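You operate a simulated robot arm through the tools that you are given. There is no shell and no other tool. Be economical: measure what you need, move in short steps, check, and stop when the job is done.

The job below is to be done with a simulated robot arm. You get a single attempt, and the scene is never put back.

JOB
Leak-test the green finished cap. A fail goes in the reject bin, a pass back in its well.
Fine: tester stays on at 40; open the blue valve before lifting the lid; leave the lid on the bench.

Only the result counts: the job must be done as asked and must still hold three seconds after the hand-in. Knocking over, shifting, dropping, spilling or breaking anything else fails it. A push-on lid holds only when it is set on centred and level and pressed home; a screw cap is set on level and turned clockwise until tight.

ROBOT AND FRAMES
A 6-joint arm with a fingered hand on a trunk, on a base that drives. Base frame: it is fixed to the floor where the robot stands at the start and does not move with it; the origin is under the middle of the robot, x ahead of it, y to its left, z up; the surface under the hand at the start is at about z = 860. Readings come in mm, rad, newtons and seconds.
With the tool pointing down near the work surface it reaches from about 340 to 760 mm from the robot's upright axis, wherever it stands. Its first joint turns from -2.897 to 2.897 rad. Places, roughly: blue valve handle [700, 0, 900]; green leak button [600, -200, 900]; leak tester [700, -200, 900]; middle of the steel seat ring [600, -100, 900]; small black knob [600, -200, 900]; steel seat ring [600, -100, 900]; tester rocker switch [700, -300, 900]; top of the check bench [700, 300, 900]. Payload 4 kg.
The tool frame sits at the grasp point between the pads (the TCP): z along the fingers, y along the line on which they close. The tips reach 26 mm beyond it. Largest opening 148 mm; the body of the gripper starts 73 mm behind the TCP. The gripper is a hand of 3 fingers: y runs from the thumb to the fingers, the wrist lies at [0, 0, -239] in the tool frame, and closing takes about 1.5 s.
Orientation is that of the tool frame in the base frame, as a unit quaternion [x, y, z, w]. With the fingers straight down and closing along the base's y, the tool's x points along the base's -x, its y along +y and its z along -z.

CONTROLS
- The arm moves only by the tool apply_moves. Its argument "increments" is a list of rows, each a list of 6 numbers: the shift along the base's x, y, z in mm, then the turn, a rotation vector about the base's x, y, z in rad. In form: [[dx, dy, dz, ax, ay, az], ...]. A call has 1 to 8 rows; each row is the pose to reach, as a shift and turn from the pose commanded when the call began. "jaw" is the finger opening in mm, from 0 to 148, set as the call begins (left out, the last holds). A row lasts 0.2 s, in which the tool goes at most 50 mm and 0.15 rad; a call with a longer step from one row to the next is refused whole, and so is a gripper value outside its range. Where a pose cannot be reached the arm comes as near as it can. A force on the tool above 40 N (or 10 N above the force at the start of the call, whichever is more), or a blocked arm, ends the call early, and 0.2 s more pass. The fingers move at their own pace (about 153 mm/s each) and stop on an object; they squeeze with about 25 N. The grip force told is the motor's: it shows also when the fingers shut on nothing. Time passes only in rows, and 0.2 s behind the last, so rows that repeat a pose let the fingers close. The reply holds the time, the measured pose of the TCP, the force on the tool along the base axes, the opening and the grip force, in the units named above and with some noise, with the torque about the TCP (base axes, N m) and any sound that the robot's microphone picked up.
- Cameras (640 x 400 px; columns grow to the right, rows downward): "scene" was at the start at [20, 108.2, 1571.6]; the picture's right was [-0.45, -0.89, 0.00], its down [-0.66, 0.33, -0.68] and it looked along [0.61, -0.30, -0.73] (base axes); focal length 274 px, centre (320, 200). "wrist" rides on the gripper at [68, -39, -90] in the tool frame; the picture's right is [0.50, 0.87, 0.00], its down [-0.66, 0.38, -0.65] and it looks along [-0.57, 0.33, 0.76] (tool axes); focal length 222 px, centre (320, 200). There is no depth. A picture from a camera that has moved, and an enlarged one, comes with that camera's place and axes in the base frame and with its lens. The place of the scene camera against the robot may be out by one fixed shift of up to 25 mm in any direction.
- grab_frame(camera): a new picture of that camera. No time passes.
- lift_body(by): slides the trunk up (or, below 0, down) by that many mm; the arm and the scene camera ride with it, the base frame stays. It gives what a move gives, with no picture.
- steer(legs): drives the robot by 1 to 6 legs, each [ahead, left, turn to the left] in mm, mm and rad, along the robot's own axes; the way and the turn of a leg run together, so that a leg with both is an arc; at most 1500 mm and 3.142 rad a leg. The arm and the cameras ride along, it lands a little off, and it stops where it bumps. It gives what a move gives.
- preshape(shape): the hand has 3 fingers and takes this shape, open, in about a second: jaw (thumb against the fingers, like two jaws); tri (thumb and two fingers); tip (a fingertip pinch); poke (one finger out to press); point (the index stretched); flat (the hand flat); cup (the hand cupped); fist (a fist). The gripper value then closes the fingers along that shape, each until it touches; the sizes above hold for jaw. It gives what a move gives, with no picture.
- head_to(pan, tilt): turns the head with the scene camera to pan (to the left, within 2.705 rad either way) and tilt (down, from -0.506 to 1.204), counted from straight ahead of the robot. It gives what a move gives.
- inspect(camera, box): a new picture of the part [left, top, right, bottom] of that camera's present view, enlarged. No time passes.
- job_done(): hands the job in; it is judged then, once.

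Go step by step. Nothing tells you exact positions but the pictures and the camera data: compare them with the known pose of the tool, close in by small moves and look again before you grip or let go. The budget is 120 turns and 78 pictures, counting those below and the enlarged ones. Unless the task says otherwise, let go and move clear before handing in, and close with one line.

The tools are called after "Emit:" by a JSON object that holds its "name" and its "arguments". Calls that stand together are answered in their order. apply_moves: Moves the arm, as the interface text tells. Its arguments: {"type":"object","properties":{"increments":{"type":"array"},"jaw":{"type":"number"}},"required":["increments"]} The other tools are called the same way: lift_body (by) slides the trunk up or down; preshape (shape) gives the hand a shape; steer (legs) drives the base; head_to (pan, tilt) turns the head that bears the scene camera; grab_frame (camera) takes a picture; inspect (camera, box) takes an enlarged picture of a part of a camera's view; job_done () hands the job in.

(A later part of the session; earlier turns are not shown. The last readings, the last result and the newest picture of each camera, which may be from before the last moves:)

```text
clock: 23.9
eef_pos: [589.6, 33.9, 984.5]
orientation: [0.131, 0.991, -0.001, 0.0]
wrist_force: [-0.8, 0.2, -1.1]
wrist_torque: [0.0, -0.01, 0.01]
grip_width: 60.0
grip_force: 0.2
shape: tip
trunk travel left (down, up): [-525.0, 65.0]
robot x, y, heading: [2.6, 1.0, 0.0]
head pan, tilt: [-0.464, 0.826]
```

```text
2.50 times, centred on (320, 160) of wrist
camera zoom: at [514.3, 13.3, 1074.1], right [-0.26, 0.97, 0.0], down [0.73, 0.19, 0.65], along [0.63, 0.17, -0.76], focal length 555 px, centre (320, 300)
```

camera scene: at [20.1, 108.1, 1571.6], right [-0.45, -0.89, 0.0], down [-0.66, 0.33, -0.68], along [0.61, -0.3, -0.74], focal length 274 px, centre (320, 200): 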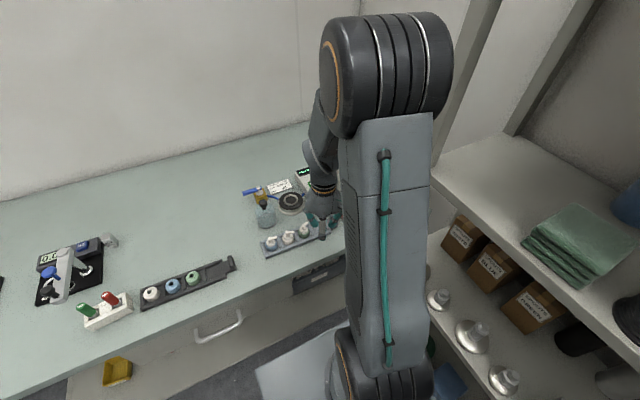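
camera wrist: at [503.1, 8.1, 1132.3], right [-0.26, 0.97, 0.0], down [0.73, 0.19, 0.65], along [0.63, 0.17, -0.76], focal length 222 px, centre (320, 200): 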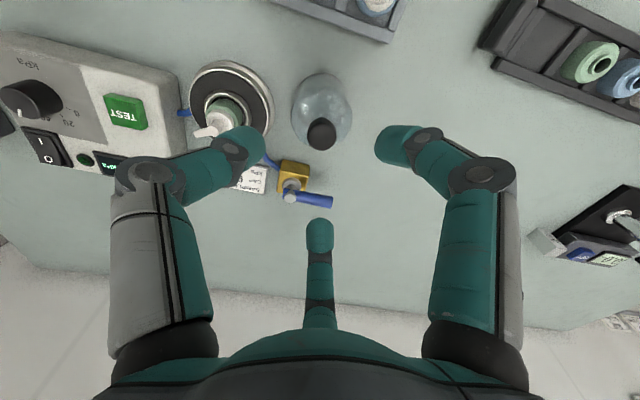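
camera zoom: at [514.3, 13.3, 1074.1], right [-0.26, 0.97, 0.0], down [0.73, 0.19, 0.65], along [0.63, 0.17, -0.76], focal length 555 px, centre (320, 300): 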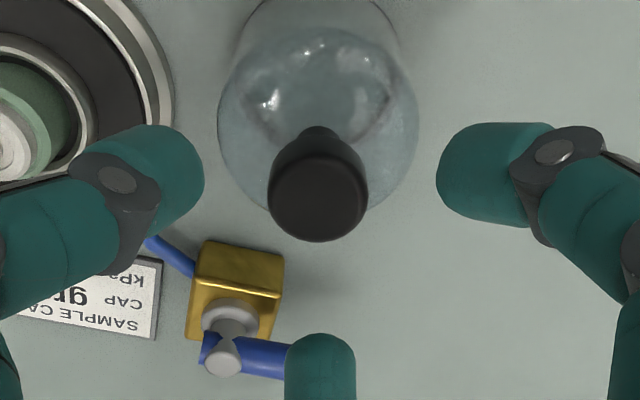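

The knob is centred under the hand. I'll descend and grip it.

Emit:
{"name": "apply_moves", "arguments": {"increments": [[-1, 0, -15, 0, 0, 0], [-1, 0, -29, 0, 0, 0], [-1, 0, -29, 0, 0, 0]]}}

Emit:
{"name": "apply_moves", "arguments": {"increments": [[-1, 0, 0, 0, 0, 0], [-1, 0, 0, 0, 0, 0], [-1, 0, 0, 0, 0, 0], [-1, 0, 0, 0, 0, 0]], "jaw": 0}}

Emit:
{"name": "inspect", "arguments": {"camera": "wrist", "box": [240, 80, 400, 240]}}

```text
clock: 24.7
eef_pos: [587.0, 32.2, 952.8]
orientation: [0.132, 0.991, 0.0, 0.0]
wrist_force: [-0.5, -0.1, -0.6]
wrist_torque: [-0.01, 0.0, -0.01]
grip_width: 60.3
grip_force: 0.0
shape: tip
trunk travel left (down, up): [-525.0, 65.0]
robot x, y, heading: [-1.9, -1.3, -0.002]
head pan, tilt: [-0.464, 0.826]
```

```text
clock: 25.7
eef_pos: [586.4, 33.8, 954.2]
orientation: [0.131, 0.991, 0.0, 0.0]
wrist_force: [0.2, -0.1, -1.0]
wrist_torque: [0.02, 0.03, 0.0]
grip_width: 11.8
grip_force: 24.5
shape: tip
trunk travel left (down, up): [-525.0, 65.0]
robot x, y, heading: [2.0, -2.9, -0.001]
head pan, tilt: [-0.464, 0.826]
```

```text
2.50 times, centred on (320, 160) of wrist
camera zoom: at [510.4, 13.0, 1044.3], right [-0.26, 0.97, 0.0], down [0.73, 0.19, 0.65], along [0.63, 0.17, -0.76], focal length 555 px, centre (320, 300)
```

zoom: 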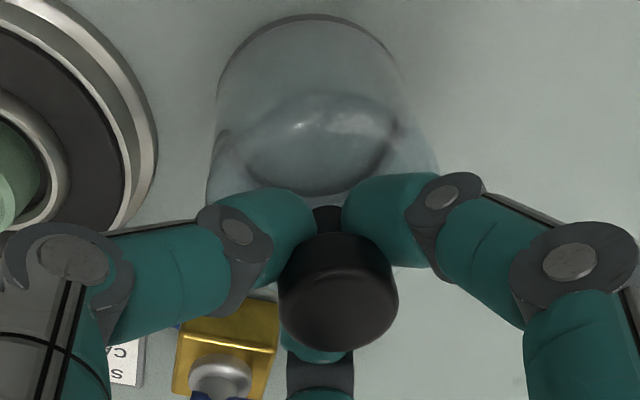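

The fingers closed around the stem under the knob head, which is a secure hold. I'll lift straight up slowly and check.

Emit:
{"name": "apply_moves", "arguments": {"increments": [[0, 0, 5, 0, 0, 0], [0, 0, 15, 0, 0, 0], [0, 0, 35, 0, 0, 0], [0, 0, 60, 0, 0, 0], [0, 0, 90, 0, 0, 0], [0, 0, 100, 0, 0, 0], [0, 0, 100, 0, 0, 0]]}}

Emit:
{"name": "grab_frame", "arguments": {"camera": "wrist"}}

Emit:
{"name": "inspect", "arguments": {"camera": "scene", "box": [225, 150, 335, 230]}}

```text
clock: 27.3
eef_pos: [587.5, 31.5, 1054.0]
orientation: [0.132, 0.991, 0.0, 0.0]
wrist_force: [0.0, -0.8, -1.6]
wrist_torque: [0.0, 0.0, -0.01]
grip_width: 11.8
grip_force: 25.3
shape: tip
trunk travel left (down, up): [-525.0, 65.0]
robot x, y, heading: [-0.0, -2.4, -0.003]
head pan, tilt: [-0.464, 0.826]
```

```text
34 pictures are left
camera wrist: at [511.7, 10.6, 1143.9], right [-0.26, 0.97, 0.0], down [0.73, 0.19, 0.65], along [0.63, 0.17, -0.76], focal length 222 px, centre (320, 200)
```

wrist: 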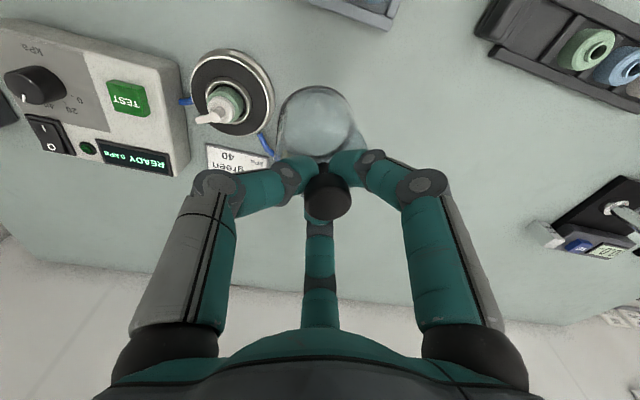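

```text
5.00 times, centred on (280, 190) of scene
camera zoom: at [20.2, 108.2, 1571.6], right [-0.45, -0.89, 0.0], down [-0.66, 0.33, -0.68], along [0.61, -0.3, -0.74], focal length 1368 px, centre (520, 250)
```

zoom: 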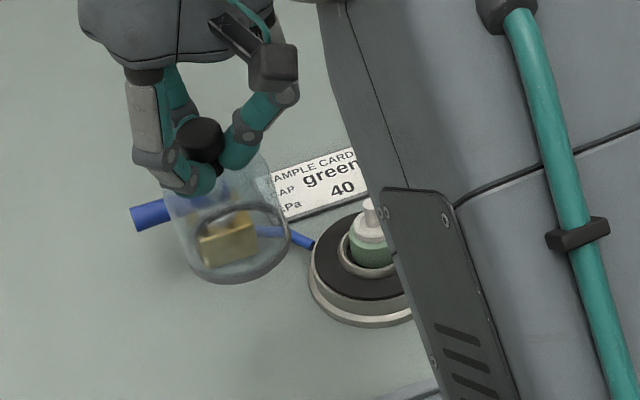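

The lid is held level. I'll carry it over the seat at height and check the alignment.

Emit:
{"name": "apply_moves", "arguments": {"increments": [[7, -25, 0, 0, 0, 0], [14, -50, 0, 0, 0, 0], [21, -75, 0, 0, 0, 0], [27.8, -98.4, 0, 0, 0, 0], [27.8, -98.4, -25, 0, 0, 0], [27.8, -98.4, -25, 0, 0, 0]]}}

Emit:
{"name": "inspect", "arguments": {"camera": "wrist", "box": [240, 50, 400, 210]}}

Emit:
{"name": "inspect", "arguments": {"camera": "scene", "box": [245, 160, 335, 230]}}

```text
clock: 28.7
eef_pos: [615.5, -64.6, 1027.4]
orientation: [0.131, 0.991, 0.0, 0.0]
wrist_force: [0.0, -0.6, -0.7]
wrist_torque: [0.0, 0.03, 0.02]
grip_width: 12.2
grip_force: 25.1
shape: tip
trunk travel left (down, up): [-525.0, 65.0]
robot x, y, heading: [0.8, 0.2, 0.0]
head pan, tilt: [-0.464, 0.826]
```

```text
2.50 times, centred on (320, 130) of wrist
camera zoom: at [539.3, -85.1, 1117.7], right [-0.26, 0.97, 0.0], down [0.73, 0.19, 0.65], along [0.63, 0.17, -0.76], focal length 555 px, centre (320, 375)
```

zoom: 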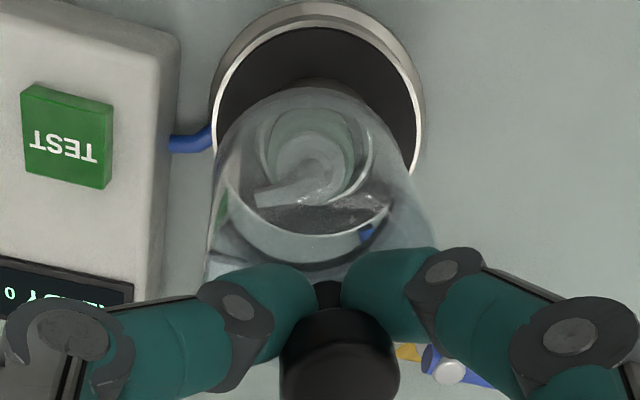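

```text
5.71 times, centred on (290, 195) of scene
camera zoom: at [20.3, 108.3, 1571.6], right [-0.45, -0.89, 0.0], down [-0.66, 0.33, -0.68], along [0.61, -0.3, -0.74], focal length 1564 px, centre (491, 229)
```

zoom: 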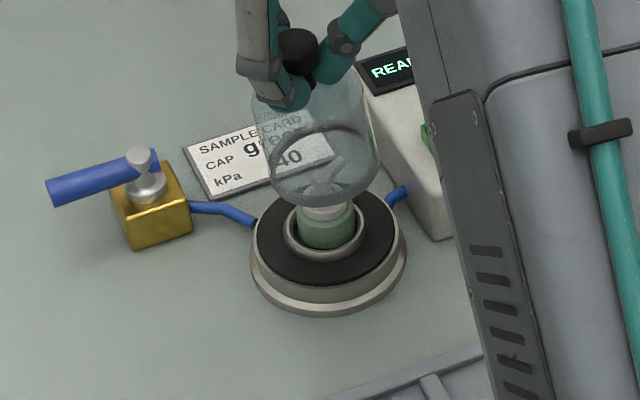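

The lid hangs tilted by about 4–5°, with its top leaning towards +y/+x. I'll counter-rotate the hand to level it and look again.

Emit:
{"name": "apply_moves", "arguments": {"increments": [[0, 0, 0, 0.04, -0.016, 0], [0, 0, 0, 0.075, -0.03, 0], [0, 0, 0, 0.075, -0.03, 0]]}}

Emit:
{"name": "inspect", "arguments": {"camera": "wrist", "box": [240, 50, 400, 210]}}

Emit:
{"name": "inspect", "arguments": {"camera": "scene", "box": [265, 160, 325, 220]}}

```text
clock: 29.5
eef_pos: [614.2, -64.9, 1028.7]
orientation: [0.131, 0.991, 0.04, 0.01]
wrist_force: [-0.5, 0.7, -0.2]
wrist_torque: [0.01, 0.01, -0.04]
grip_width: 11.8
grip_force: 25.2
shape: tip
trunk travel left (down, up): [-525.0, 65.0]
robot x, y, heading: [-1.5, 1.5, -0.0]
head pan, tilt: [-0.464, 0.826]
```

```text
2.50 times, centred on (320, 130) of wrist
camera zoom: at [536.4, -91.6, 1114.7], right [-0.26, 0.96, 0.07], down [0.71, 0.14, 0.69], along [0.65, 0.22, -0.72], focal length 555 px, centre (320, 375)
```

zoom: 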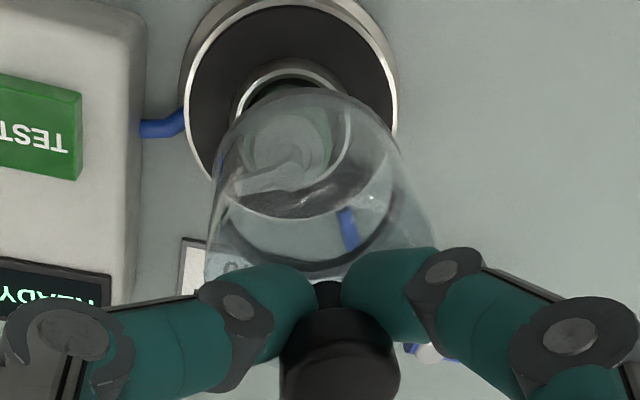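

```text
6.67 times, centred on (295, 190) of scene
camera zoom: at [20.1, 108.1, 1571.6], right [-0.45, -0.89, 0.0], down [-0.66, 0.33, -0.68], along [0.61, -0.3, -0.74], focal length 1824 px, centre (487, 267)
```

zoom: 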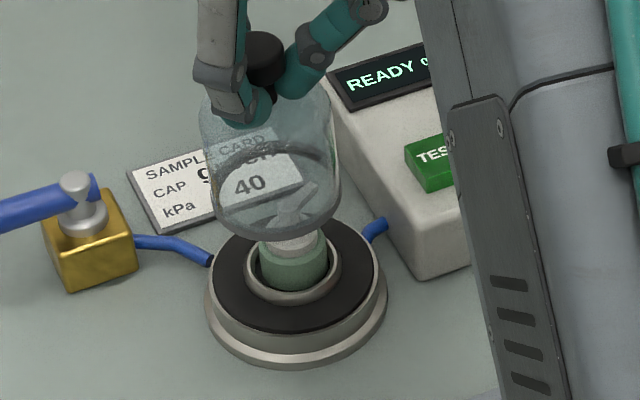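

That is slightly overcorrected, so I'll take back about a third. Then I'll lower part of the way to judge the rim against the seat.

Emit:
{"name": "apply_moves", "arguments": {"increments": [[0, 0, 0, -0.025, 0.01, 0], [0, 0, -10, -0.025, 0.01, 0], [0, 0, -20, -0.025, 0.01, 0], [0, 0, -28, -0.025, 0.01, 0], [0, 0, -28, -0.025, 0.01, 0]]}}

Emit:
{"name": "inspect", "arguments": {"camera": "scene", "box": [265, 160, 325, 220]}}

Emit:
{"name": "inspect", "arguments": {"camera": "wrist", "box": [240, 50, 400, 210]}}

```text
clock: 30.7
eef_pos: [614.4, -64.3, 999.9]
orientation: [0.131, 0.991, 0.027, 0.008]
wrist_force: [-0.7, 0.0, -0.5]
wrist_torque: [-0.02, 0.01, 0.0]
grip_width: 11.7
grip_force: 25.5
shape: tip
trunk travel left (down, up): [-525.0, 65.0]
robot x, y, heading: [-1.9, 3.0, -0.0]
head pan, tilt: [-0.464, 0.826]
```

```text
6.67 times, centred on (295, 190) of scene
camera zoom: at [20.2, 108.1, 1571.6], right [-0.45, -0.89, 0.0], down [-0.66, 0.33, -0.68], along [0.61, -0.3, -0.74], focal length 1824 px, centre (487, 267)
```

zoom: 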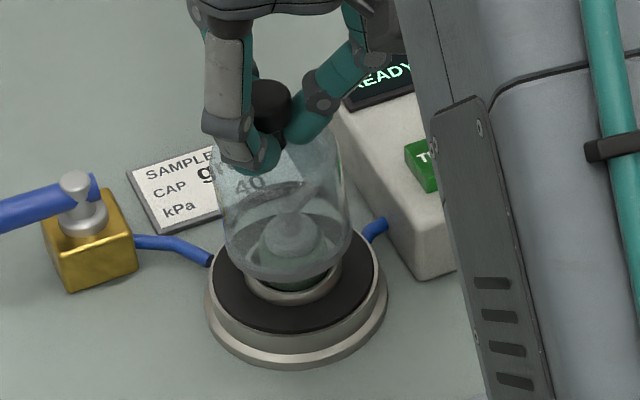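

```text
2.50 times, centred on (320, 130) of wrist
camera zoom: at [536.2, -90.1, 1088.1], right [-0.26, 0.97, 0.04], down [0.72, 0.16, 0.68], along [0.65, 0.21, -0.73], focal length 555 px, centre (320, 375)
```

zoom: 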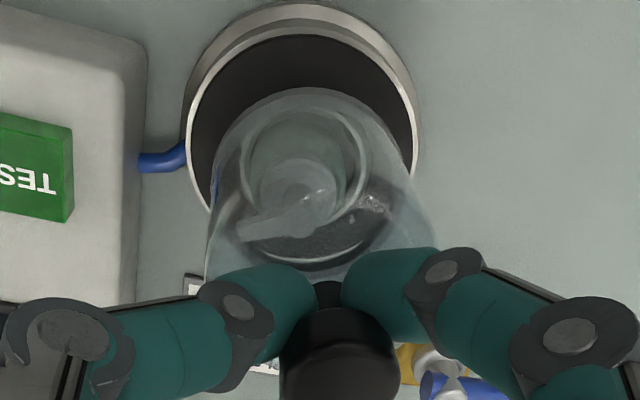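

The lid is nearly level; a 1.8 mm shift in -y should centre it. I'll lower slowly until it touches.

Emit:
{"name": "apply_moves", "arguments": {"increments": [[0, -1.8, -5, 0, 0, 0], [0, -1.8, -12, 0, 0, 0], [0, -1.8, -19, 0, 0, 0], [0, -1.8, -22, 0, 0, 0]]}}

Emit:
{"name": "inspect", "arguments": {"camera": "scene", "box": [265, 160, 325, 220]}}

```text
clock: 31.7
eef_pos: [613.9, -67.0, 979.0]
orientation: [0.131, 0.991, 0.026, 0.007]
wrist_force: [0.1, 0.7, 0.0]
wrist_torque: [-0.02, 0.01, 0.02]
grip_width: 11.9
grip_force: 25.2
shape: tip
trunk travel left (down, up): [-525.0, 65.0]
robot x, y, heading: [-1.6, -0.9, 0.002]
head pan, tilt: [-0.464, 0.826]
```

```text
6.67 times, centred on (295, 190) of scene
camera zoom: at [20.2, 108.1, 1571.6], right [-0.45, -0.89, 0.0], down [-0.66, 0.33, -0.68], along [0.61, -0.3, -0.74], focal length 1824 px, centre (487, 267)
```

zoom: 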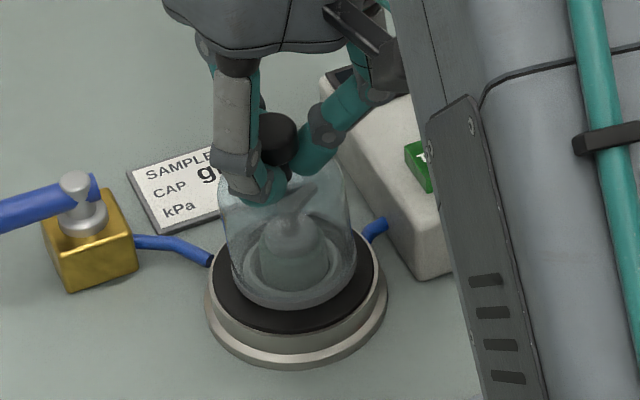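

Emit:
{"name": "apply_moves", "arguments": {"increments": [[-1, 0, -2, 0, 0, 0], [-1, 0, -3.5, 0, 0, 0], [-1, 0, -5, 0, 0, 0]]}}

Emit:
{"name": "apply_moves", "arguments": {"increments": [[0, 0, -1.5, 0, 0, 0], [0, 0, -3, 0, 0, 0]]}}

```text
clock: 32.5
eef_pos: [613.6, -66.1, 974.3]
orientation: [0.131, 0.991, 0.026, 0.007]
wrist_force: [1.7, 0.8, 1.0]
wrist_torque: [0.13, -0.19, 0.01]
grip_width: 12.0
grip_force: 24.4
shape: tip
trunk travel left (down, up): [-525.0, 65.0]
robot x, y, heading: [-0.4, 0.4, -0.004]
head pan, tilt: [-0.464, 0.826]
```

```text
clock: 33.1
eef_pos: [613.4, -67.6, 972.9]
orientation: [0.132, 0.991, 0.027, 0.01]
wrist_force: [3.3, -6.0, 20.8]
wrist_torque: [0.11, -0.05, 0.01]
grip_width: 12.5
grip_force: 25.1
shape: tip
trunk travel left (down, up): [-525.0, 65.0]
robot x, y, heading: [2.5, 1.9, -0.001]
head pan, tilt: [-0.464, 0.826]
```

It made contact with 21 N. I'll release, rise a little and look at how it sits.

Emit:
{"name": "apply_moves", "arguments": {"increments": [[0, 0, 1, 0, 0, 0], [0, 0, 1, 0, 0, 0], [0, 0, 1, 0, 0, 0]], "jaw": 50}}

Emit:
{"name": "apply_moves", "arguments": {"increments": [[0, 0, 25, -0.025, 0.01, 0], [0, 0, 50, -0.05, 0.02, 0], [0, 0, 50, -0.05, 0.02, 0]], "jaw": 60}}

Emit:
{"name": "inspect", "arguments": {"camera": "scene", "box": [265, 160, 325, 220]}}

Emit:
{"name": "inspect", "arguments": {"camera": "wrist", "box": [240, 50, 400, 210]}}

```text
clock: 33.9
eef_pos: [612.3, -66.8, 971.9]
orientation: [0.131, 0.991, 0.026, 0.008]
wrist_force: [1.7, 2.3, 14.5]
wrist_torque: [-0.29, 0.11, -0.02]
grip_width: 47.7
grip_force: 0.1
shape: tip
trunk travel left (down, up): [-525.0, 65.0]
robot x, y, heading: [0.0, -0.9, 0.003]
head pan, tilt: [-0.464, 0.826]
```

```text
clock: 34.7
eef_pos: [614.3, -65.1, 1022.6]
orientation: [0.132, 0.991, 0.0, 0.0]
wrist_force: [0.6, -0.6, 0.1]
wrist_torque: [0.0, -0.01, 0.02]
grip_width: 59.7
grip_force: 0.0
shape: tip
trunk travel left (down, up): [-525.0, 65.0]
robot x, y, heading: [0.2, 1.5, -0.003]
head pan, tilt: [-0.464, 0.826]
```

```text
6.67 times, centred on (295, 190) of scene
camera zoom: at [20.1, 108.2, 1571.6], right [-0.45, -0.89, 0.0], down [-0.66, 0.33, -0.68], along [0.61, -0.3, -0.74], focal length 1824 px, centre (487, 267)
```

zoom: 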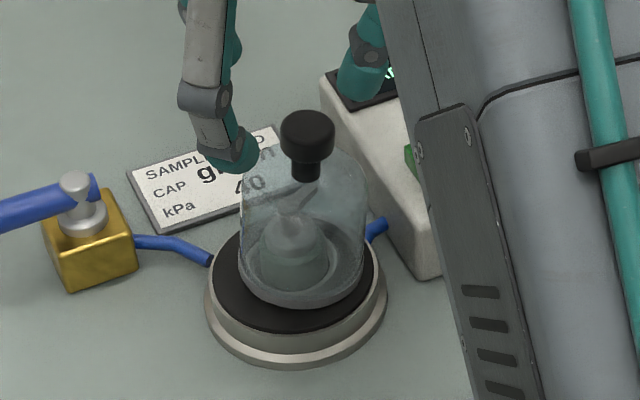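

```text
2.50 times, centred on (320, 130) of wrist
camera zoom: at [538.6, -86.3, 1112.7], right [-0.26, 0.97, 0.0], down [0.73, 0.19, 0.65], along [0.63, 0.17, -0.76], focal length 555 px, centre (320, 375)
```

zoom: 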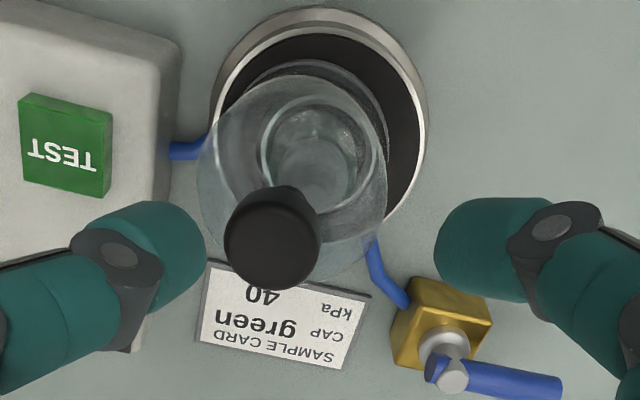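

The lid now leans: its knob sits off toward -y. I'll zoom in on the rim before acting.

Emit:
{"name": "inspect", "arguments": {"camera": "scene", "box": [280, 172, 312, 216]}}

Emit:
{"name": "inspect", "arguments": {"camera": "wrist", "box": [280, 50, 360, 120]}}

```text
9.09 times, centred on (296, 194) of scene
camera zoom: at [20.1, 108.2, 1571.6], right [-0.45, -0.89, 0.0], down [-0.66, 0.33, -0.68], along [0.61, -0.3, -0.74], focal length 2488 px, centre (538, 254)
```

zoom: 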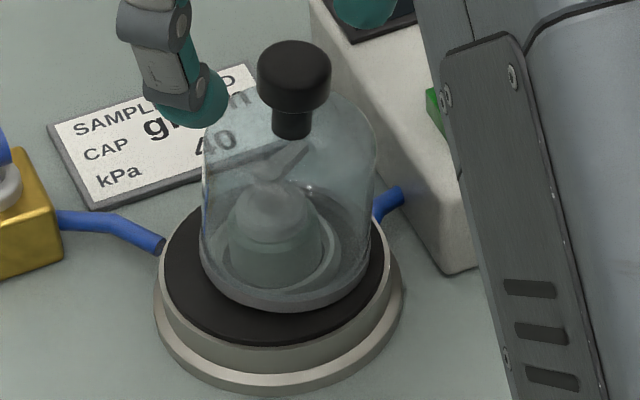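

```text
5.71 times, centred on (320, 85) of wrist
camera zoom: at [538.6, -86.3, 1112.7], right [-0.26, 0.97, 0.0], down [0.73, 0.19, 0.65], along [0.63, 0.17, -0.76], focal length 1269 px, centre (320, 857)
```

zoom: 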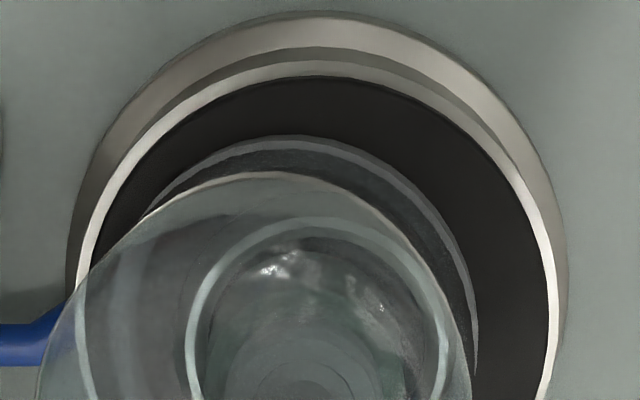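

The lid is off by about 7 mm, with one side riding on the inner ring. I'll re-grip it by the knob head itself, with the hand tilted to match, and lift it off to set it again. First I'll hover to check.

Emit:
{"name": "apply_moves", "arguments": {"increments": [[0, -8, -5, 0.045, -0.02, 0], [0, -16.5, -12, 0.09, -0.04, 0], [0, -16.5, -14, 0.09, -0.04, 0]], "jaw": 60}}

Emit:
{"name": "inspect", "arguments": {"camera": "wrist", "box": [240, 80, 400, 240]}}

```text
clock: 35.5
eef_pos: [613.5, -81.4, 1008.2]
orientation: [0.131, 0.99, 0.047, 0.014]
wrist_force: [-0.1, -0.3, 0.1]
wrist_torque: [0.02, 0.0, 0.01]
grip_width: 59.5
grip_force: 0.0
shape: tip
trunk travel left (down, up): [-525.0, 65.0]
robot x, y, heading: [1.4, 1.2, 0.003]
head pan, tilt: [-0.464, 0.826]
```

```text
2.50 times, centred on (320, 160) of wrist
camera zoom: at [534.3, -110.4, 1093.1], right [-0.26, 0.96, 0.08], down [0.7, 0.13, 0.7], along [0.66, 0.23, -0.71], focal length 555 px, centre (320, 300)
```

zoom: 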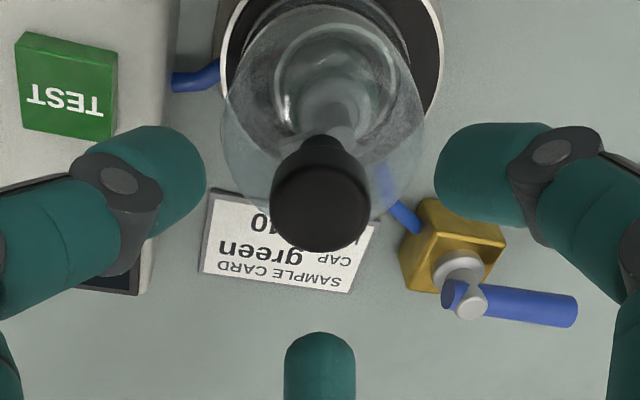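

The dome and knob look concentric from the hand, so the tilt matches. I'll descend 22 mm along the tool axis and grip the knob head.

Emit:
{"name": "apply_moves", "arguments": {"increments": [[1, 1, -10, 0, 0, 0], [1.8, 2.2, -22, 0, 0, 0], [1.8, 2.2, -22, 0, 0, 0]], "jaw": 56}}

Emit:
{"name": "apply_moves", "arguments": {"increments": [[0, 0, 0, 0, 0, 0], [0, 0, 0, 0, 0, 0], [0, 0, 0, 0, 0, 0], [0, 0, 0, 0, 0, 0]], "jaw": 10}}

Emit:
{"name": "inspect", "arguments": {"camera": "wrist", "box": [240, 80, 400, 240]}}

```text
clock: 36.3
eef_pos: [615.3, -80.0, 985.0]
orientation: [0.131, 0.99, 0.047, 0.014]
wrist_force: [-0.3, -0.5, 0.1]
wrist_torque: [-0.01, 0.01, 0.02]
grip_width: 56.3
grip_force: 0.0
shape: tip
trunk travel left (down, up): [-525.0, 65.0]
robot x, y, heading: [-1.7, -0.8, -0.005]
head pan, tilt: [-0.464, 0.826]
```

```text
clock: 37.3
eef_pos: [614.4, -80.0, 985.3]
orientation: [0.132, 0.99, 0.047, 0.014]
wrist_force: [0.8, -0.5, 0.9]
wrist_torque: [-0.01, 0.0, 0.0]
grip_width: 20.4
grip_force: 25.1
shape: tip
trunk travel left (down, up): [-525.0, 65.0]
robot x, y, heading: [-1.9, -1.2, -0.006]
head pan, tilt: [-0.464, 0.826]
```

```text
2.50 times, centred on (320, 160) of wrist
camera zoom: at [536.1, -108.4, 1070.8], right [-0.26, 0.96, 0.08], down [0.7, 0.13, 0.7], along [0.66, 0.23, -0.71], focal length 555 px, centre (320, 300)
```

zoom: 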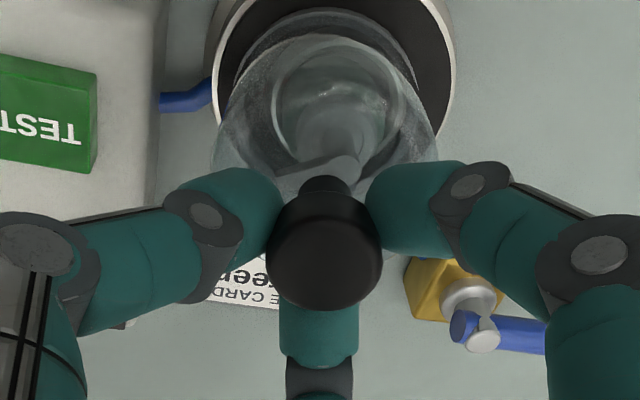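

The grip is firm at the knob head's lower edge (20 mm). I'll lift straight up, then level the hand.

Emit:
{"name": "apply_moves", "arguments": {"increments": [[0, 0, 3, 0, 0, 0], [0, 0, 10, 0, 0, 0], [0, 0, 25, 0, 0, 0], [0, 0, 45, 0, 0, 0], [0, 0, 62, 0, 0, 0], [0, 0, 62, -0.045, 0.02, 0], [0, 0, 62, -0.09, 0.04, 0], [0, 0, 62, -0.09, 0.04, 0]]}}

Emit:
{"name": "inspect", "arguments": {"camera": "scene", "box": [265, 150, 325, 220]}}

Emit:
{"name": "inspect", "arguments": {"camera": "wrist", "box": [240, 50, 400, 210]}}

```text
clock: 39.1
eef_pos: [616.4, -81.0, 1048.6]
orientation: [0.131, 0.991, 0.0, 0.0]
wrist_force: [-0.3, -0.7, -1.0]
wrist_torque: [0.0, 0.01, 0.02]
grip_width: 20.3
grip_force: 25.1
shape: tip
trunk travel left (down, up): [-525.0, 65.0]
robot x, y, heading: [1.0, 0.3, -0.001]
head pan, tilt: [-0.464, 0.826]
```

```text
5.71 times, centred on (295, 185) of scene
camera zoom: at [20.1, 108.2, 1571.6], right [-0.45, -0.89, 0.0], down [-0.66, 0.33, -0.68], along [0.61, -0.3, -0.74], focal length 1564 px, centre (463, 286)
```

zoom: 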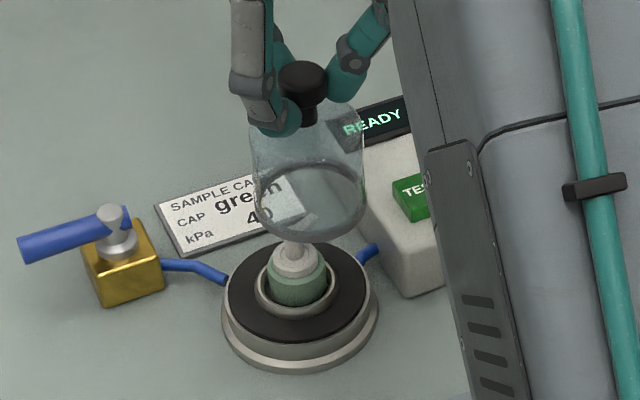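

```text
2.50 times, centred on (320, 130) of wrist
camera zoom: at [540.3, -101.0, 1138.1], right [-0.26, 0.97, 0.0], down [0.73, 0.19, 0.65], along [0.63, 0.17, -0.76], focal length 555 px, centre (320, 375)
```

zoom: 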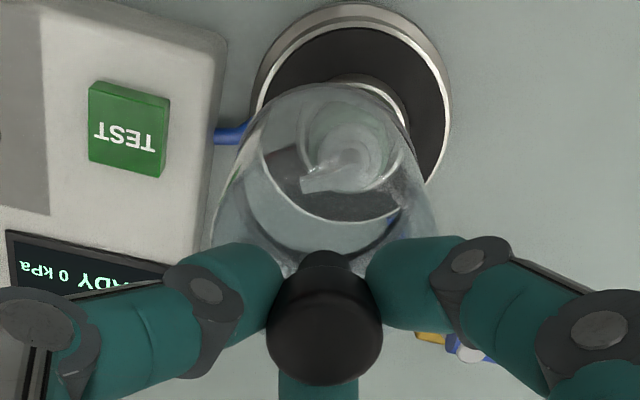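

The lid now hangs level. I'll shift it over the seat centre and lower to just above the ring for a fine check.

Emit:
{"name": "apply_moves", "arguments": {"increments": [[-0.3, 7, 0, 0, 0, 0], [-0.3, 13.3, 0, 0, 0, 0], [-0.3, 13.3, -15, 0, 0, 0], [-0.3, 13.3, -30, 0, 0, 0], [-0.3, 13.3, -45, 0, 0, 0], [-0.3, 13.3, -54, 0, 0, 0], [-0.3, 13.3, -54, 0, 0, 0]]}}

Emit:
{"name": "inspect", "arguments": {"camera": "scene", "box": [275, 170, 319, 220]}}

Emit:
{"name": "inspect", "arguments": {"camera": "wrist", "box": [260, 50, 380, 170]}}

```text
clock: 40.7
eef_pos: [612.7, -67.7, 993.1]
orientation: [0.131, 0.991, 0.0, 0.0]
wrist_force: [0.4, -0.3, -0.9]
wrist_torque: [0.0, 0.0, 0.03]
grip_width: 20.4
grip_force: 25.1
shape: tip
trunk travel left (down, up): [-525.0, 65.0]
robot x, y, heading: [1.3, -1.8, 0.001]
head pan, tilt: [-0.464, 0.826]
```

```text
8.00 times, centred on (297, 195) of scene
camera zoom: at [20.2, 108.1, 1571.6], right [-0.45, -0.89, 0.0], down [-0.66, 0.33, -0.68], along [0.61, -0.3, -0.74], focal length 2189 px, centre (504, 240)
```

zoom: 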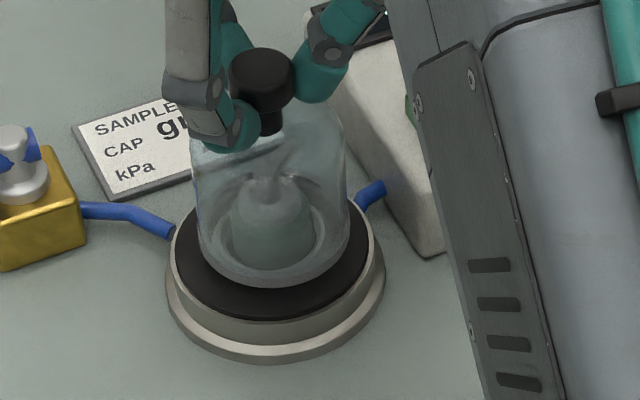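

```text
3.33 times, centred on (320, 110) of wrist
camera zoom: at [537.6, -88.2, 1083.7], right [-0.26, 0.97, 0.0], down [0.73, 0.19, 0.65], along [0.63, 0.17, -0.76], focal length 740 px, centre (320, 500)
```

zoom: 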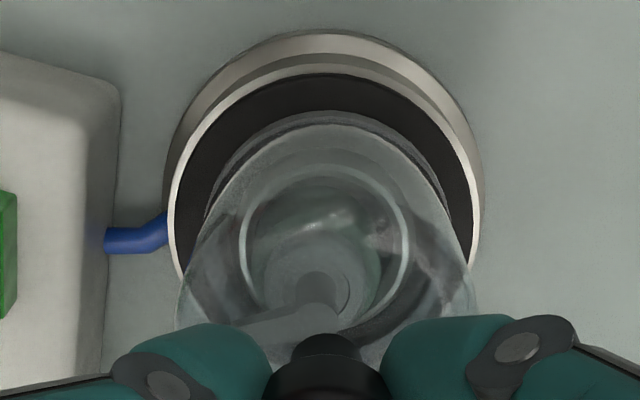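

The lid is level but needs about 3 mm more in +x. I'll correct and lower to contact.

Emit:
{"name": "apply_moves", "arguments": {"increments": [[3, 0, 0, 0, 0, 0], [3, 0, -3, 0, 0, 0], [3, 0, -6, 0, 0, 0], [3, 0, -6, 0, 0, 0]]}}

Emit:
{"name": "inspect", "arguments": {"camera": "wrist", "box": [260, 50, 380, 170]}}

```text
clock: 41.7
eef_pos: [616.5, -69.4, 986.6]
orientation: [0.132, 0.991, 0.0, 0.0]
wrist_force: [-0.5, 0.9, -1.0]
wrist_torque: [-0.02, 0.02, 0.0]
grip_width: 20.0
grip_force: 25.1
shape: tip
trunk travel left (down, up): [-525.0, 65.0]
robot x, y, heading: [0.9, -0.1, -0.001]
head pan, tilt: [-0.464, 0.826]
```

```text
3.33 times, centred on (320, 110) of wrist
camera zoom: at [540.4, -89.5, 1077.3], right [-0.26, 0.97, 0.0], down [0.73, 0.19, 0.65], along [0.63, 0.17, -0.76], focal length 740 px, centre (320, 500)
```

zoom: 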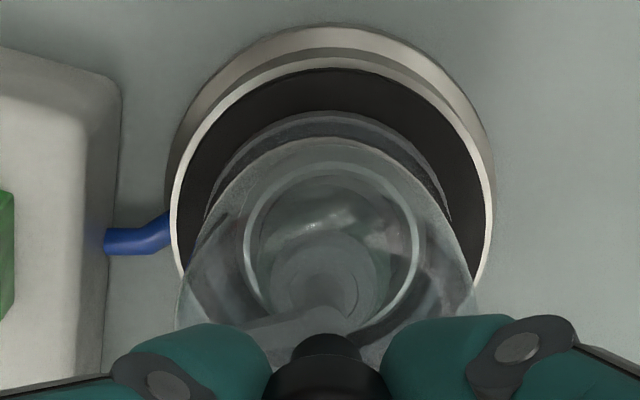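

Emit:
{"name": "apply_moves", "arguments": {"increments": [[1.7, 1.4, 0, 0, 0, 0], [1.7, 1.4, -2, 0, 0, 0], [1.7, 1.4, -4, 0, 0, 0], [1.7, 1.4, -5, 0, 0, 0]]}}

```text
clock: 42.7
eef_pos: [619.0, -66.5, 982.6]
orientation: [0.131, 0.991, -0.001, 0.0]
wrist_force: [-0.2, 0.0, -0.9]
wrist_torque: [0.01, -0.01, 0.0]
grip_width: 20.2
grip_force: 24.7
shape: tip
trunk travel left (down, up): [-525.0, 65.0]
robot x, y, heading: [2.6, 2.0, -0.001]
head pan, tilt: [-0.464, 0.826]
```

Emit:
{"name": "apply_moves", "arguments": {"increments": [[0, 0, -1.5, 0, 0, 0], [0, 0, -3, 0, 0, 0]]}}

Emit:
{"name": "inspect", "arguments": {"camera": "scene", "box": [275, 170, 319, 220]}}

```text
clock: 43.3
eef_pos: [618.8, -65.8, 980.2]
orientation: [0.131, 0.991, 0.0, 0.001]
wrist_force: [-0.4, 1.0, 11.2]
wrist_torque: [-0.01, 0.0, 0.0]
grip_width: 20.7
grip_force: 24.5
shape: tip
trunk travel left (down, up): [-525.0, 65.0]
robot x, y, heading: [-0.2, -0.7, -0.001]
head pan, tilt: [-0.464, 0.826]
```

```text
8.00 times, centred on (297, 195) of scene
camera zoom: at [19.1, 108.4, 1571.8], right [-0.45, -0.89, 0.0], down [-0.66, 0.33, -0.68], along [0.61, -0.3, -0.73], focal length 2189 px, centre (504, 240)
```

zoom: 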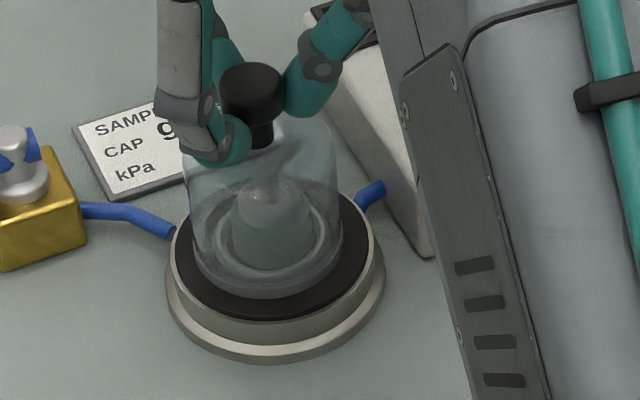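

It touches evenly, with no torque. In the scene view the lid is about 2–3 mm too far in +x, so I'll raise slightly, nudge back and set it down again.

Emit:
{"name": "apply_moves", "arguments": {"increments": [[0, 0, 4, 0, 0, 0], [-2.4, -0.5, 4, 0, 0, 0], [-2.4, -0.5, 1, 0, 0, 0], [-2.4, -0.5, -0.5, 0, 0, 0]]}}

Emit:
{"name": "inspect", "arguments": {"camera": "scene", "box": [275, 170, 319, 220]}}

```text
clock: 44.3
eef_pos: [616.3, -67.6, 980.0]
orientation: [0.131, 0.991, 0.0, 0.002]
wrist_force: [2.9, 2.1, 14.0]
wrist_torque: [0.0, -0.04, -0.04]
grip_width: 20.7
grip_force: 25.3
shape: tip
trunk travel left (down, up): [-525.0, 65.0]
robot x, y, heading: [0.2, -3.0, 0.002]
head pan, tilt: [-0.464, 0.826]
```

```text
8.00 times, centred on (297, 195) of scene
camera zoom: at [19.3, 108.4, 1571.8], right [-0.45, -0.89, 0.0], down [-0.66, 0.33, -0.68], along [0.61, -0.3, -0.73], focal length 2189 px, centre (504, 240)
```

zoom: 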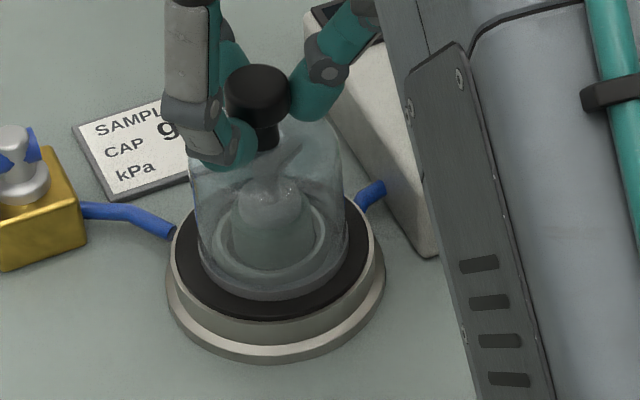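

The lid is centred now. I'll press a bit more, then release while backing off upward.

Emit:
{"name": "apply_moves", "arguments": {"increments": [[0, 0, -1.5, 0, 0, 0], [0, 0, -2.5, 0, 0, 0]]}}

Emit:
{"name": "apply_moves", "arguments": {"increments": [[0, 0, 2.5, 0, 0, 0], [0, 0, 3, 0, 0, 0], [0, 0, 3, 0, 0, 0]], "jaw": 56}}

Emit:
{"name": "apply_moves", "arguments": {"increments": [[0, 0, 20, 0, 0, 0], [0, 0, 50, 0, 0, 0], [0, 0, 50, 0, 0, 0]], "jaw": 60}}

Emit:
{"name": "inspect", "arguments": {"camera": "scene", "box": [245, 165, 335, 225]}}

```text
clock: 44.9
eef_pos: [616.7, -67.0, 977.2]
orientation: [0.132, 0.991, 0.001, -0.002]
wrist_force: [0.2, -0.5, -1.3]
wrist_torque: [-0.02, 0.0, 0.01]
grip_width: 18.6
grip_force: 25.0
shape: tip
trunk travel left (down, up): [-525.0, 65.0]
robot x, y, heading: [-3.2, 0.8, 0.001]
head pan, tilt: [-0.464, 0.826]
```

```text
clock: 45.7
eef_pos: [618.2, -67.9, 980.6]
orientation: [0.132, 0.991, 0.0, 0.0]
wrist_force: [0.0, -0.1, 0.5]
wrist_torque: [0.01, 0.01, -0.03]
grip_width: 55.7
grip_force: 0.0
shape: tip
trunk travel left (down, up): [-525.0, 65.0]
robot x, y, heading: [3.5, -3.6, -0.001]
head pan, tilt: [-0.464, 0.826]
```

```text
clock: 46.5
eef_pos: [615.6, -67.0, 1029.2]
orientation: [0.132, 0.991, 0.0, 0.0]
wrist_force: [-0.2, 0.1, 0.5]
wrist_torque: [-0.01, 0.0, -0.02]
grip_width: 59.6
grip_force: 0.0
shape: tip
trunk travel left (down, up): [-525.0, 65.0]
robot x, y, heading: [-2.3, 1.3, 0.0]
head pan, tilt: [-0.464, 0.826]
```

```text
6.67 times, centred on (290, 195) of scene
camera zoom: at [19.9, 108.2, 1571.6], right [-0.45, -0.89, 0.0], down [-0.66, 0.33, -0.68], along [0.61, -0.3, -0.73], focal length 1824 px, centre (520, 233)
```

zoom: 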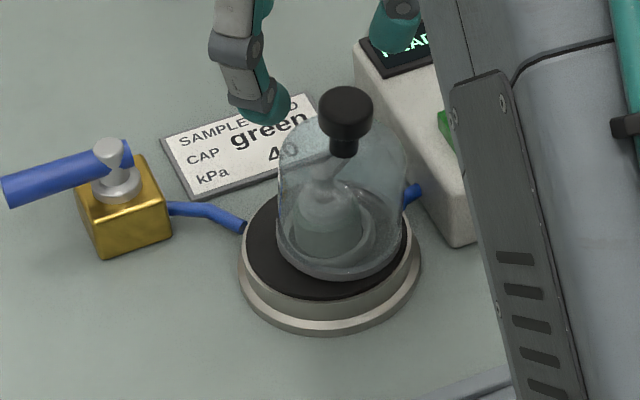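

The release dragged the lid toward -y again: the two fingers push before they let go. I'll re-grip as before, and this time release in tiny opening steps while holding it lightly down.

Emit:
{"name": "apply_moves", "arguments": {"increments": [[-3, -8, -8, 0.045, -0.022, 0], [-6.5, -18, -20, 0.09, -0.045, 0], [-6.5, -18, -21, 0.09, -0.045, 0]], "jaw": 60}}

Emit:
{"name": "inspect", "arguments": {"camera": "wrist", "box": [240, 80, 400, 240]}}

```text
clock: 47.3
eef_pos: [611.4, -85.8, 1008.7]
orientation: [0.132, 0.99, 0.048, 0.016]
wrist_force: [-0.1, -0.1, -0.4]
wrist_torque: [-0.01, 0.0, 0.0]
grip_width: 59.5
grip_force: 0.1
shape: tip
trunk travel left (down, up): [-525.0, 65.0]
robot x, y, heading: [-3.3, 0.3, -0.004]
head pan, tilt: [-0.464, 0.826]
```

```text
2.50 times, centred on (320, 160) of wrist
camera zoom: at [530.8, -113.2, 1092.8], right [-0.26, 0.96, 0.08], down [0.7, 0.13, 0.7], along [0.67, 0.23, -0.71], focal length 555 px, centre (320, 300)
```

zoom: 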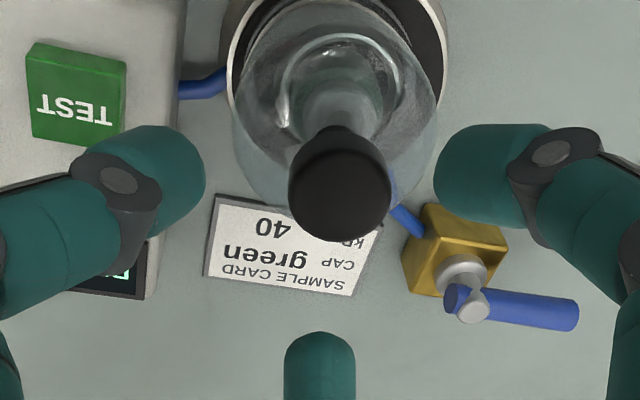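

Emit:
{"name": "apply_moves", "arguments": {"increments": [[-4.8, 4, 0, 0, 0, 0], [-4.4, 5, -8, 0, 0, 0], [-4.1, 5.4, -15, 0, 0, 0], [-4.1, 5.4, -15, 0, 0, 0]], "jaw": 56}}

Emit:
{"name": "apply_moves", "arguments": {"increments": [[0, 0, 0, 0, 0, 0], [0, 0, 0, 0, 0, 0], [0, 0, 0, 0, 0, 0], [0, 0, 0, 0, 0, 0]], "jaw": 10}}

```text
clock: 48.3
eef_pos: [606.9, -79.5, 993.1]
orientation: [0.131, 0.99, 0.048, 0.016]
wrist_force: [0.3, -0.7, 0.1]
wrist_torque: [-0.01, -0.02, -0.01]
grip_width: 56.5
grip_force: 0.1
shape: tip
trunk travel left (down, up): [-525.0, 65.0]
robot x, y, heading: [0.6, -4.5, 0.0]
head pan, tilt: [-0.464, 0.826]
```

```text
clock: 49.3
eef_pos: [607.1, -79.8, 993.5]
orientation: [0.132, 0.99, 0.048, 0.017]
wrist_force: [0.5, 0.2, -0.3]
wrist_torque: [-0.01, 0.0, 0.0]
grip_width: 15.8
grip_force: 24.9
shape: tip
trunk travel left (down, up): [-525.0, 65.0]
robot x, y, heading: [1.0, 2.2, 0.001]
head pan, tilt: [-0.464, 0.826]
```

The width of 15.8 suggests I'm pinching the rounded top edge. I'll open, go 5 mm lower and try again, using the width as a guide.

Emit:
{"name": "apply_moves", "arguments": {"increments": [[0, 0, 0, 0, 0, 0], [0, 0, 0, 0, 0, 0], [0.2, 0.5, -5, 0, 0, 0], [0.2, 0.5, -5, 0, 0, 0]], "jaw": 50}}

Emit:
{"name": "apply_moves", "arguments": {"increments": [[0, 0, 0, 0, 0, 0], [0, 0, 0, 0, 0, 0], [0, 0, 0, 0, 0, 0], [0, 0, 0, 0, 0, 0]], "jaw": 10}}

Emit:
{"name": "grab_frame", "arguments": {"camera": "wrist"}}

```text
clock: 50.3
eef_pos: [605.5, -79.8, 989.8]
orientation: [0.132, 0.99, 0.048, 0.017]
wrist_force: [-0.4, -1.0, 0.1]
wrist_torque: [-0.01, 0.01, -0.01]
grip_width: 49.6
grip_force: 0.1
shape: tip
trunk travel left (down, up): [-525.0, 65.0]
robot x, y, heading: [-2.0, 4.6, 0.0]
head pan, tilt: [-0.464, 0.826]
```

```text
clock: 51.3
eef_pos: [607.0, -79.1, 988.7]
orientation: [0.132, 0.99, 0.048, 0.016]
wrist_force: [0.8, 0.0, 0.6]
wrist_torque: [0.03, -0.02, -0.02]
grip_width: 19.9
grip_force: 25.3
shape: tip
trunk travel left (down, up): [-525.0, 65.0]
robot x, y, heading: [0.6, 3.8, -0.001]
head pan, tilt: [-0.464, 0.826]
```

```text
10 pictures are left
camera wrist: at [526.6, -107.4, 1072.6], right [-0.26, 0.96, 0.08], down [0.7, 0.13, 0.7], along [0.66, 0.23, -0.71], focal length 222 px, centre (320, 200)
```

wrist: 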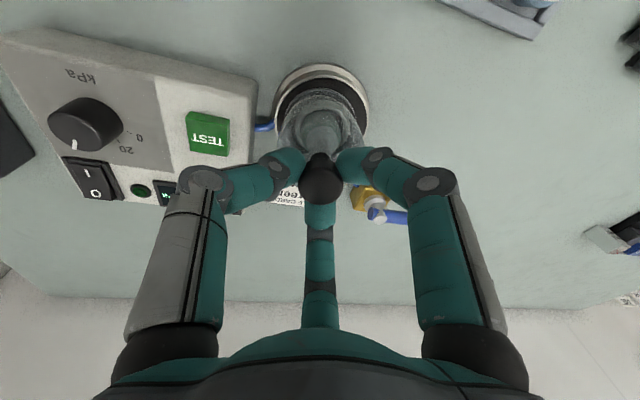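

This is the same grip as last time, which lifted level. I'll lift, level the hand, move over the seat and lower to just above contact.

Emit:
{"name": "apply_moves", "arguments": {"increments": [[0, 0, 3, 0, 0, 0], [0, 0, 10, 0, 0, 0], [0, 0, 25, 0, 0, 0], [0, 0, 45, 0, 0, 0], [0, 0, 60, 0, 0, 0], [0, 0, 60, -0.045, 0.0225, 0], [0, 0, 60, -0.09, 0.045, 0]]}}

Emit:
{"name": "apply_moves", "arguments": {"increments": [[5, 6, 0, 0, 0, 0], [9.7, 12.2, 0, 0, 0, 0], [9.7, 12.2, -15, 0, 0, 0], [9.7, 12.2, -30, 0, 0, 0], [9.7, 12.2, -45, 0, 0, 0], [9.7, 12.2, -60, 0, 0, 0], [9.7, 12.2, -62, 0, 0, 0]]}}

Emit:
{"name": "inspect", "arguments": {"camera": "scene", "box": [275, 170, 319, 220]}}

```text
clock: 52.9
eef_pos: [606.5, -78.7, 1048.9]
orientation: [0.132, 0.991, -0.001, 0.0]
wrist_force: [0.7, -0.1, -0.4]
wrist_torque: [-0.03, -0.01, 0.06]
grip_width: 19.8
grip_force: 24.4
shape: tip
trunk travel left (down, up): [-525.0, 65.0]
robot x, y, heading: [0.9, 0.0, -0.003]
head pan, tilt: [-0.464, 0.826]
```

```text
clock: 54.5
eef_pos: [616.5, -66.5, 985.5]
orientation: [0.131, 0.991, -0.001, 0.0]
wrist_force: [-0.3, 0.1, -1.2]
wrist_torque: [-0.03, 0.07, 0.01]
grip_width: 19.9
grip_force: 24.7
shape: tip
trunk travel left (down, up): [-525.0, 65.0]
robot x, y, heading: [-1.0, -4.2, 0.0]
head pan, tilt: [-0.464, 0.826]
```

```text
8.00 times, centred on (297, 195) of scene
camera zoom: at [20.1, 108.2, 1571.6], right [-0.45, -0.89, 0.0], down [-0.66, 0.33, -0.68], along [0.61, -0.3, -0.74], focal length 2189 px, centre (504, 240)
```

zoom: 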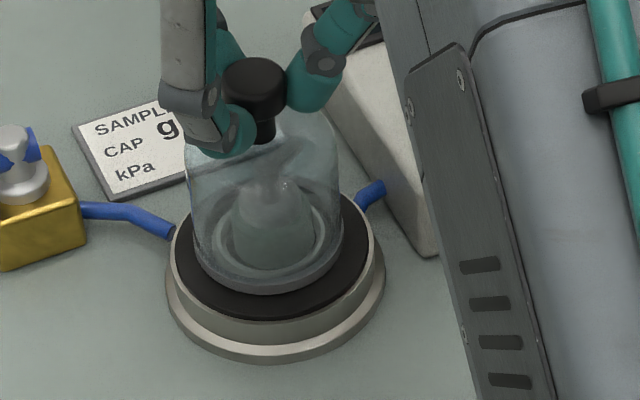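

The lid is level; a nudge of about [-0.9, -1.7] centres it. I'll lower to a light contact.

Emit:
{"name": "apply_moves", "arguments": {"increments": [[-0.9, -1.7, 0, 0, 0, 0], [-0.9, -1.7, -1.5, 0, 0, 0], [-0.9, -1.7, -3, 0, 0, 0]]}}

```text
clock: 55.3
eef_pos: [615.6, -68.2, 983.8]
orientation: [0.132, 0.991, 0.0, 0.0]
wrist_force: [1.1, 1.2, 4.4]
wrist_torque: [-0.03, 0.05, 0.01]
grip_width: 19.8
grip_force: 25.3
shape: tip
trunk travel left (down, up): [-525.0, 65.0]
robot x, y, heading: [2.0, 0.8, -0.001]
head pan, tilt: [-0.464, 0.826]
```

Emit:
{"name": "apply_moves", "arguments": {"increments": [[0, 0, -0.8, 0, 0, 0], [0, 0, -0.8, 0, 0, 0]], "jaw": 19}}

Emit:
{"name": "apply_moves", "arguments": {"increments": [[0, 0, 0, 0, 0, 0], [0, 0, 0, 0, 0, 0]], "jaw": 20.5}}

Emit:
{"name": "apply_moves", "arguments": {"increments": [[0, 0, 0, 0, 0, 0], [0, 0, 0, 0, 0, 0]], "jaw": 22}}

Emit:
{"name": "apply_moves", "arguments": {"increments": [[0, 0, 0, 0, 0, 0], [0, 0, 0, 0, 0, 0]], "jaw": 25}}

```text
clock: 55.9
eef_pos: [616.7, -67.8, 982.5]
orientation: [0.132, 0.991, 0.0, 0.001]
wrist_force: [0.4, -0.2, 2.7]
wrist_torque: [0.04, -0.02, -0.02]
grip_width: 20.2
grip_force: 0.1
shape: tip
trunk travel left (down, up): [-525.0, 65.0]
robot x, y, heading: [-1.3, -0.5, -0.002]
head pan, tilt: [-0.464, 0.826]
```

```text
clock: 56.5
eef_pos: [615.7, -68.9, 982.6]
orientation: [0.131, 0.991, 0.001, 0.0]
wrist_force: [0.4, 0.2, 1.5]
wrist_torque: [0.0, 0.02, 0.01]
grip_width: 20.7
grip_force: 0.0
shape: tip
trunk travel left (down, up): [-525.0, 65.0]
robot x, y, heading: [-2.7, 3.8, -0.002]
head pan, tilt: [-0.464, 0.826]
```

```text
clock: 57.1
eef_pos: [615.2, -70.1, 981.8]
orientation: [0.133, 0.991, -0.001, 0.0]
wrist_force: [0.2, -0.2, 0.5]
wrist_torque: [-0.04, -0.02, 0.02]
grip_width: 22.0
grip_force: 0.0
shape: tip
trunk travel left (down, up): [-525.0, 65.0]
robot x, y, heading: [0.8, -3.4, 0.001]
head pan, tilt: [-0.464, 0.826]
```

```text
clock: 57.7
eef_pos: [615.6, -67.4, 982.6]
orientation: [0.132, 0.991, 0.0, 0.0]
wrist_force: [0.8, 0.4, 0.0]
wrist_torque: [0.0, 0.01, -0.01]
grip_width: 24.8
grip_force: 0.0
shape: tip
trunk travel left (down, up): [-525.0, 65.0]
robot x, y, heading: [-1.0, 4.2, -0.001]
head pan, tilt: [-0.464, 0.826]
```

The grip came free smoothly. I'll keep opening gradually, then rise and look.

Emit:
{"name": "apply_moves", "arguments": {"increments": [[0, 0, 0, 0, 0, 0], [0, 0, 0, 0, 0, 0]], "jaw": 32}}

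Emit:
{"name": "apply_moves", "arguments": {"increments": [[0, 0, 0, 0, 0, 0], [0, 0, 2, 0, 0, 0], [0, 0, 10, 0, 0, 0], [0, 0, 50, 0, 0, 0], [0, 0, 50, 0, 0, 0]], "jaw": 56}}

Emit:
{"name": "inspect", "arguments": {"camera": "scene", "box": [245, 165, 335, 225]}}

```text
clock: 58.3
eef_pos: [615.9, -67.9, 982.6]
orientation: [0.132, 0.991, 0.0, 0.0]
wrist_force: [-0.4, 0.1, -0.3]
wrist_torque: [0.02, 0.0, -0.01]
grip_width: 31.5
grip_force: 0.1
shape: tip
trunk travel left (down, up): [-525.0, 65.0]
robot x, y, heading: [2.6, -0.7, 0.001]
head pan, tilt: [-0.464, 0.826]
```

```text
clock: 59.5
eef_pos: [613.9, -68.7, 1033.2]
orientation: [0.132, 0.991, -0.001, 0.001]
wrist_force: [-0.4, -0.4, 0.3]
wrist_torque: [0.01, 0.01, 0.03]
grip_width: 55.9
grip_force: 0.1
shape: tip
trunk travel left (down, up): [-525.0, 65.0]
robot x, y, heading: [0.9, 0.1, -0.003]
head pan, tilt: [-0.464, 0.826]
```

```text
6.67 times, centred on (290, 195) of scene
camera zoom: at [19.8, 108.2, 1571.6], right [-0.45, -0.89, 0.0], down [-0.66, 0.33, -0.68], along [0.61, -0.3, -0.73], focal length 1824 px, centre (520, 233)
```

zoom: 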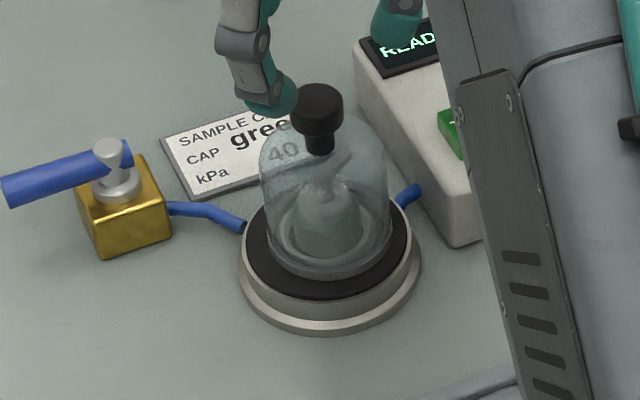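

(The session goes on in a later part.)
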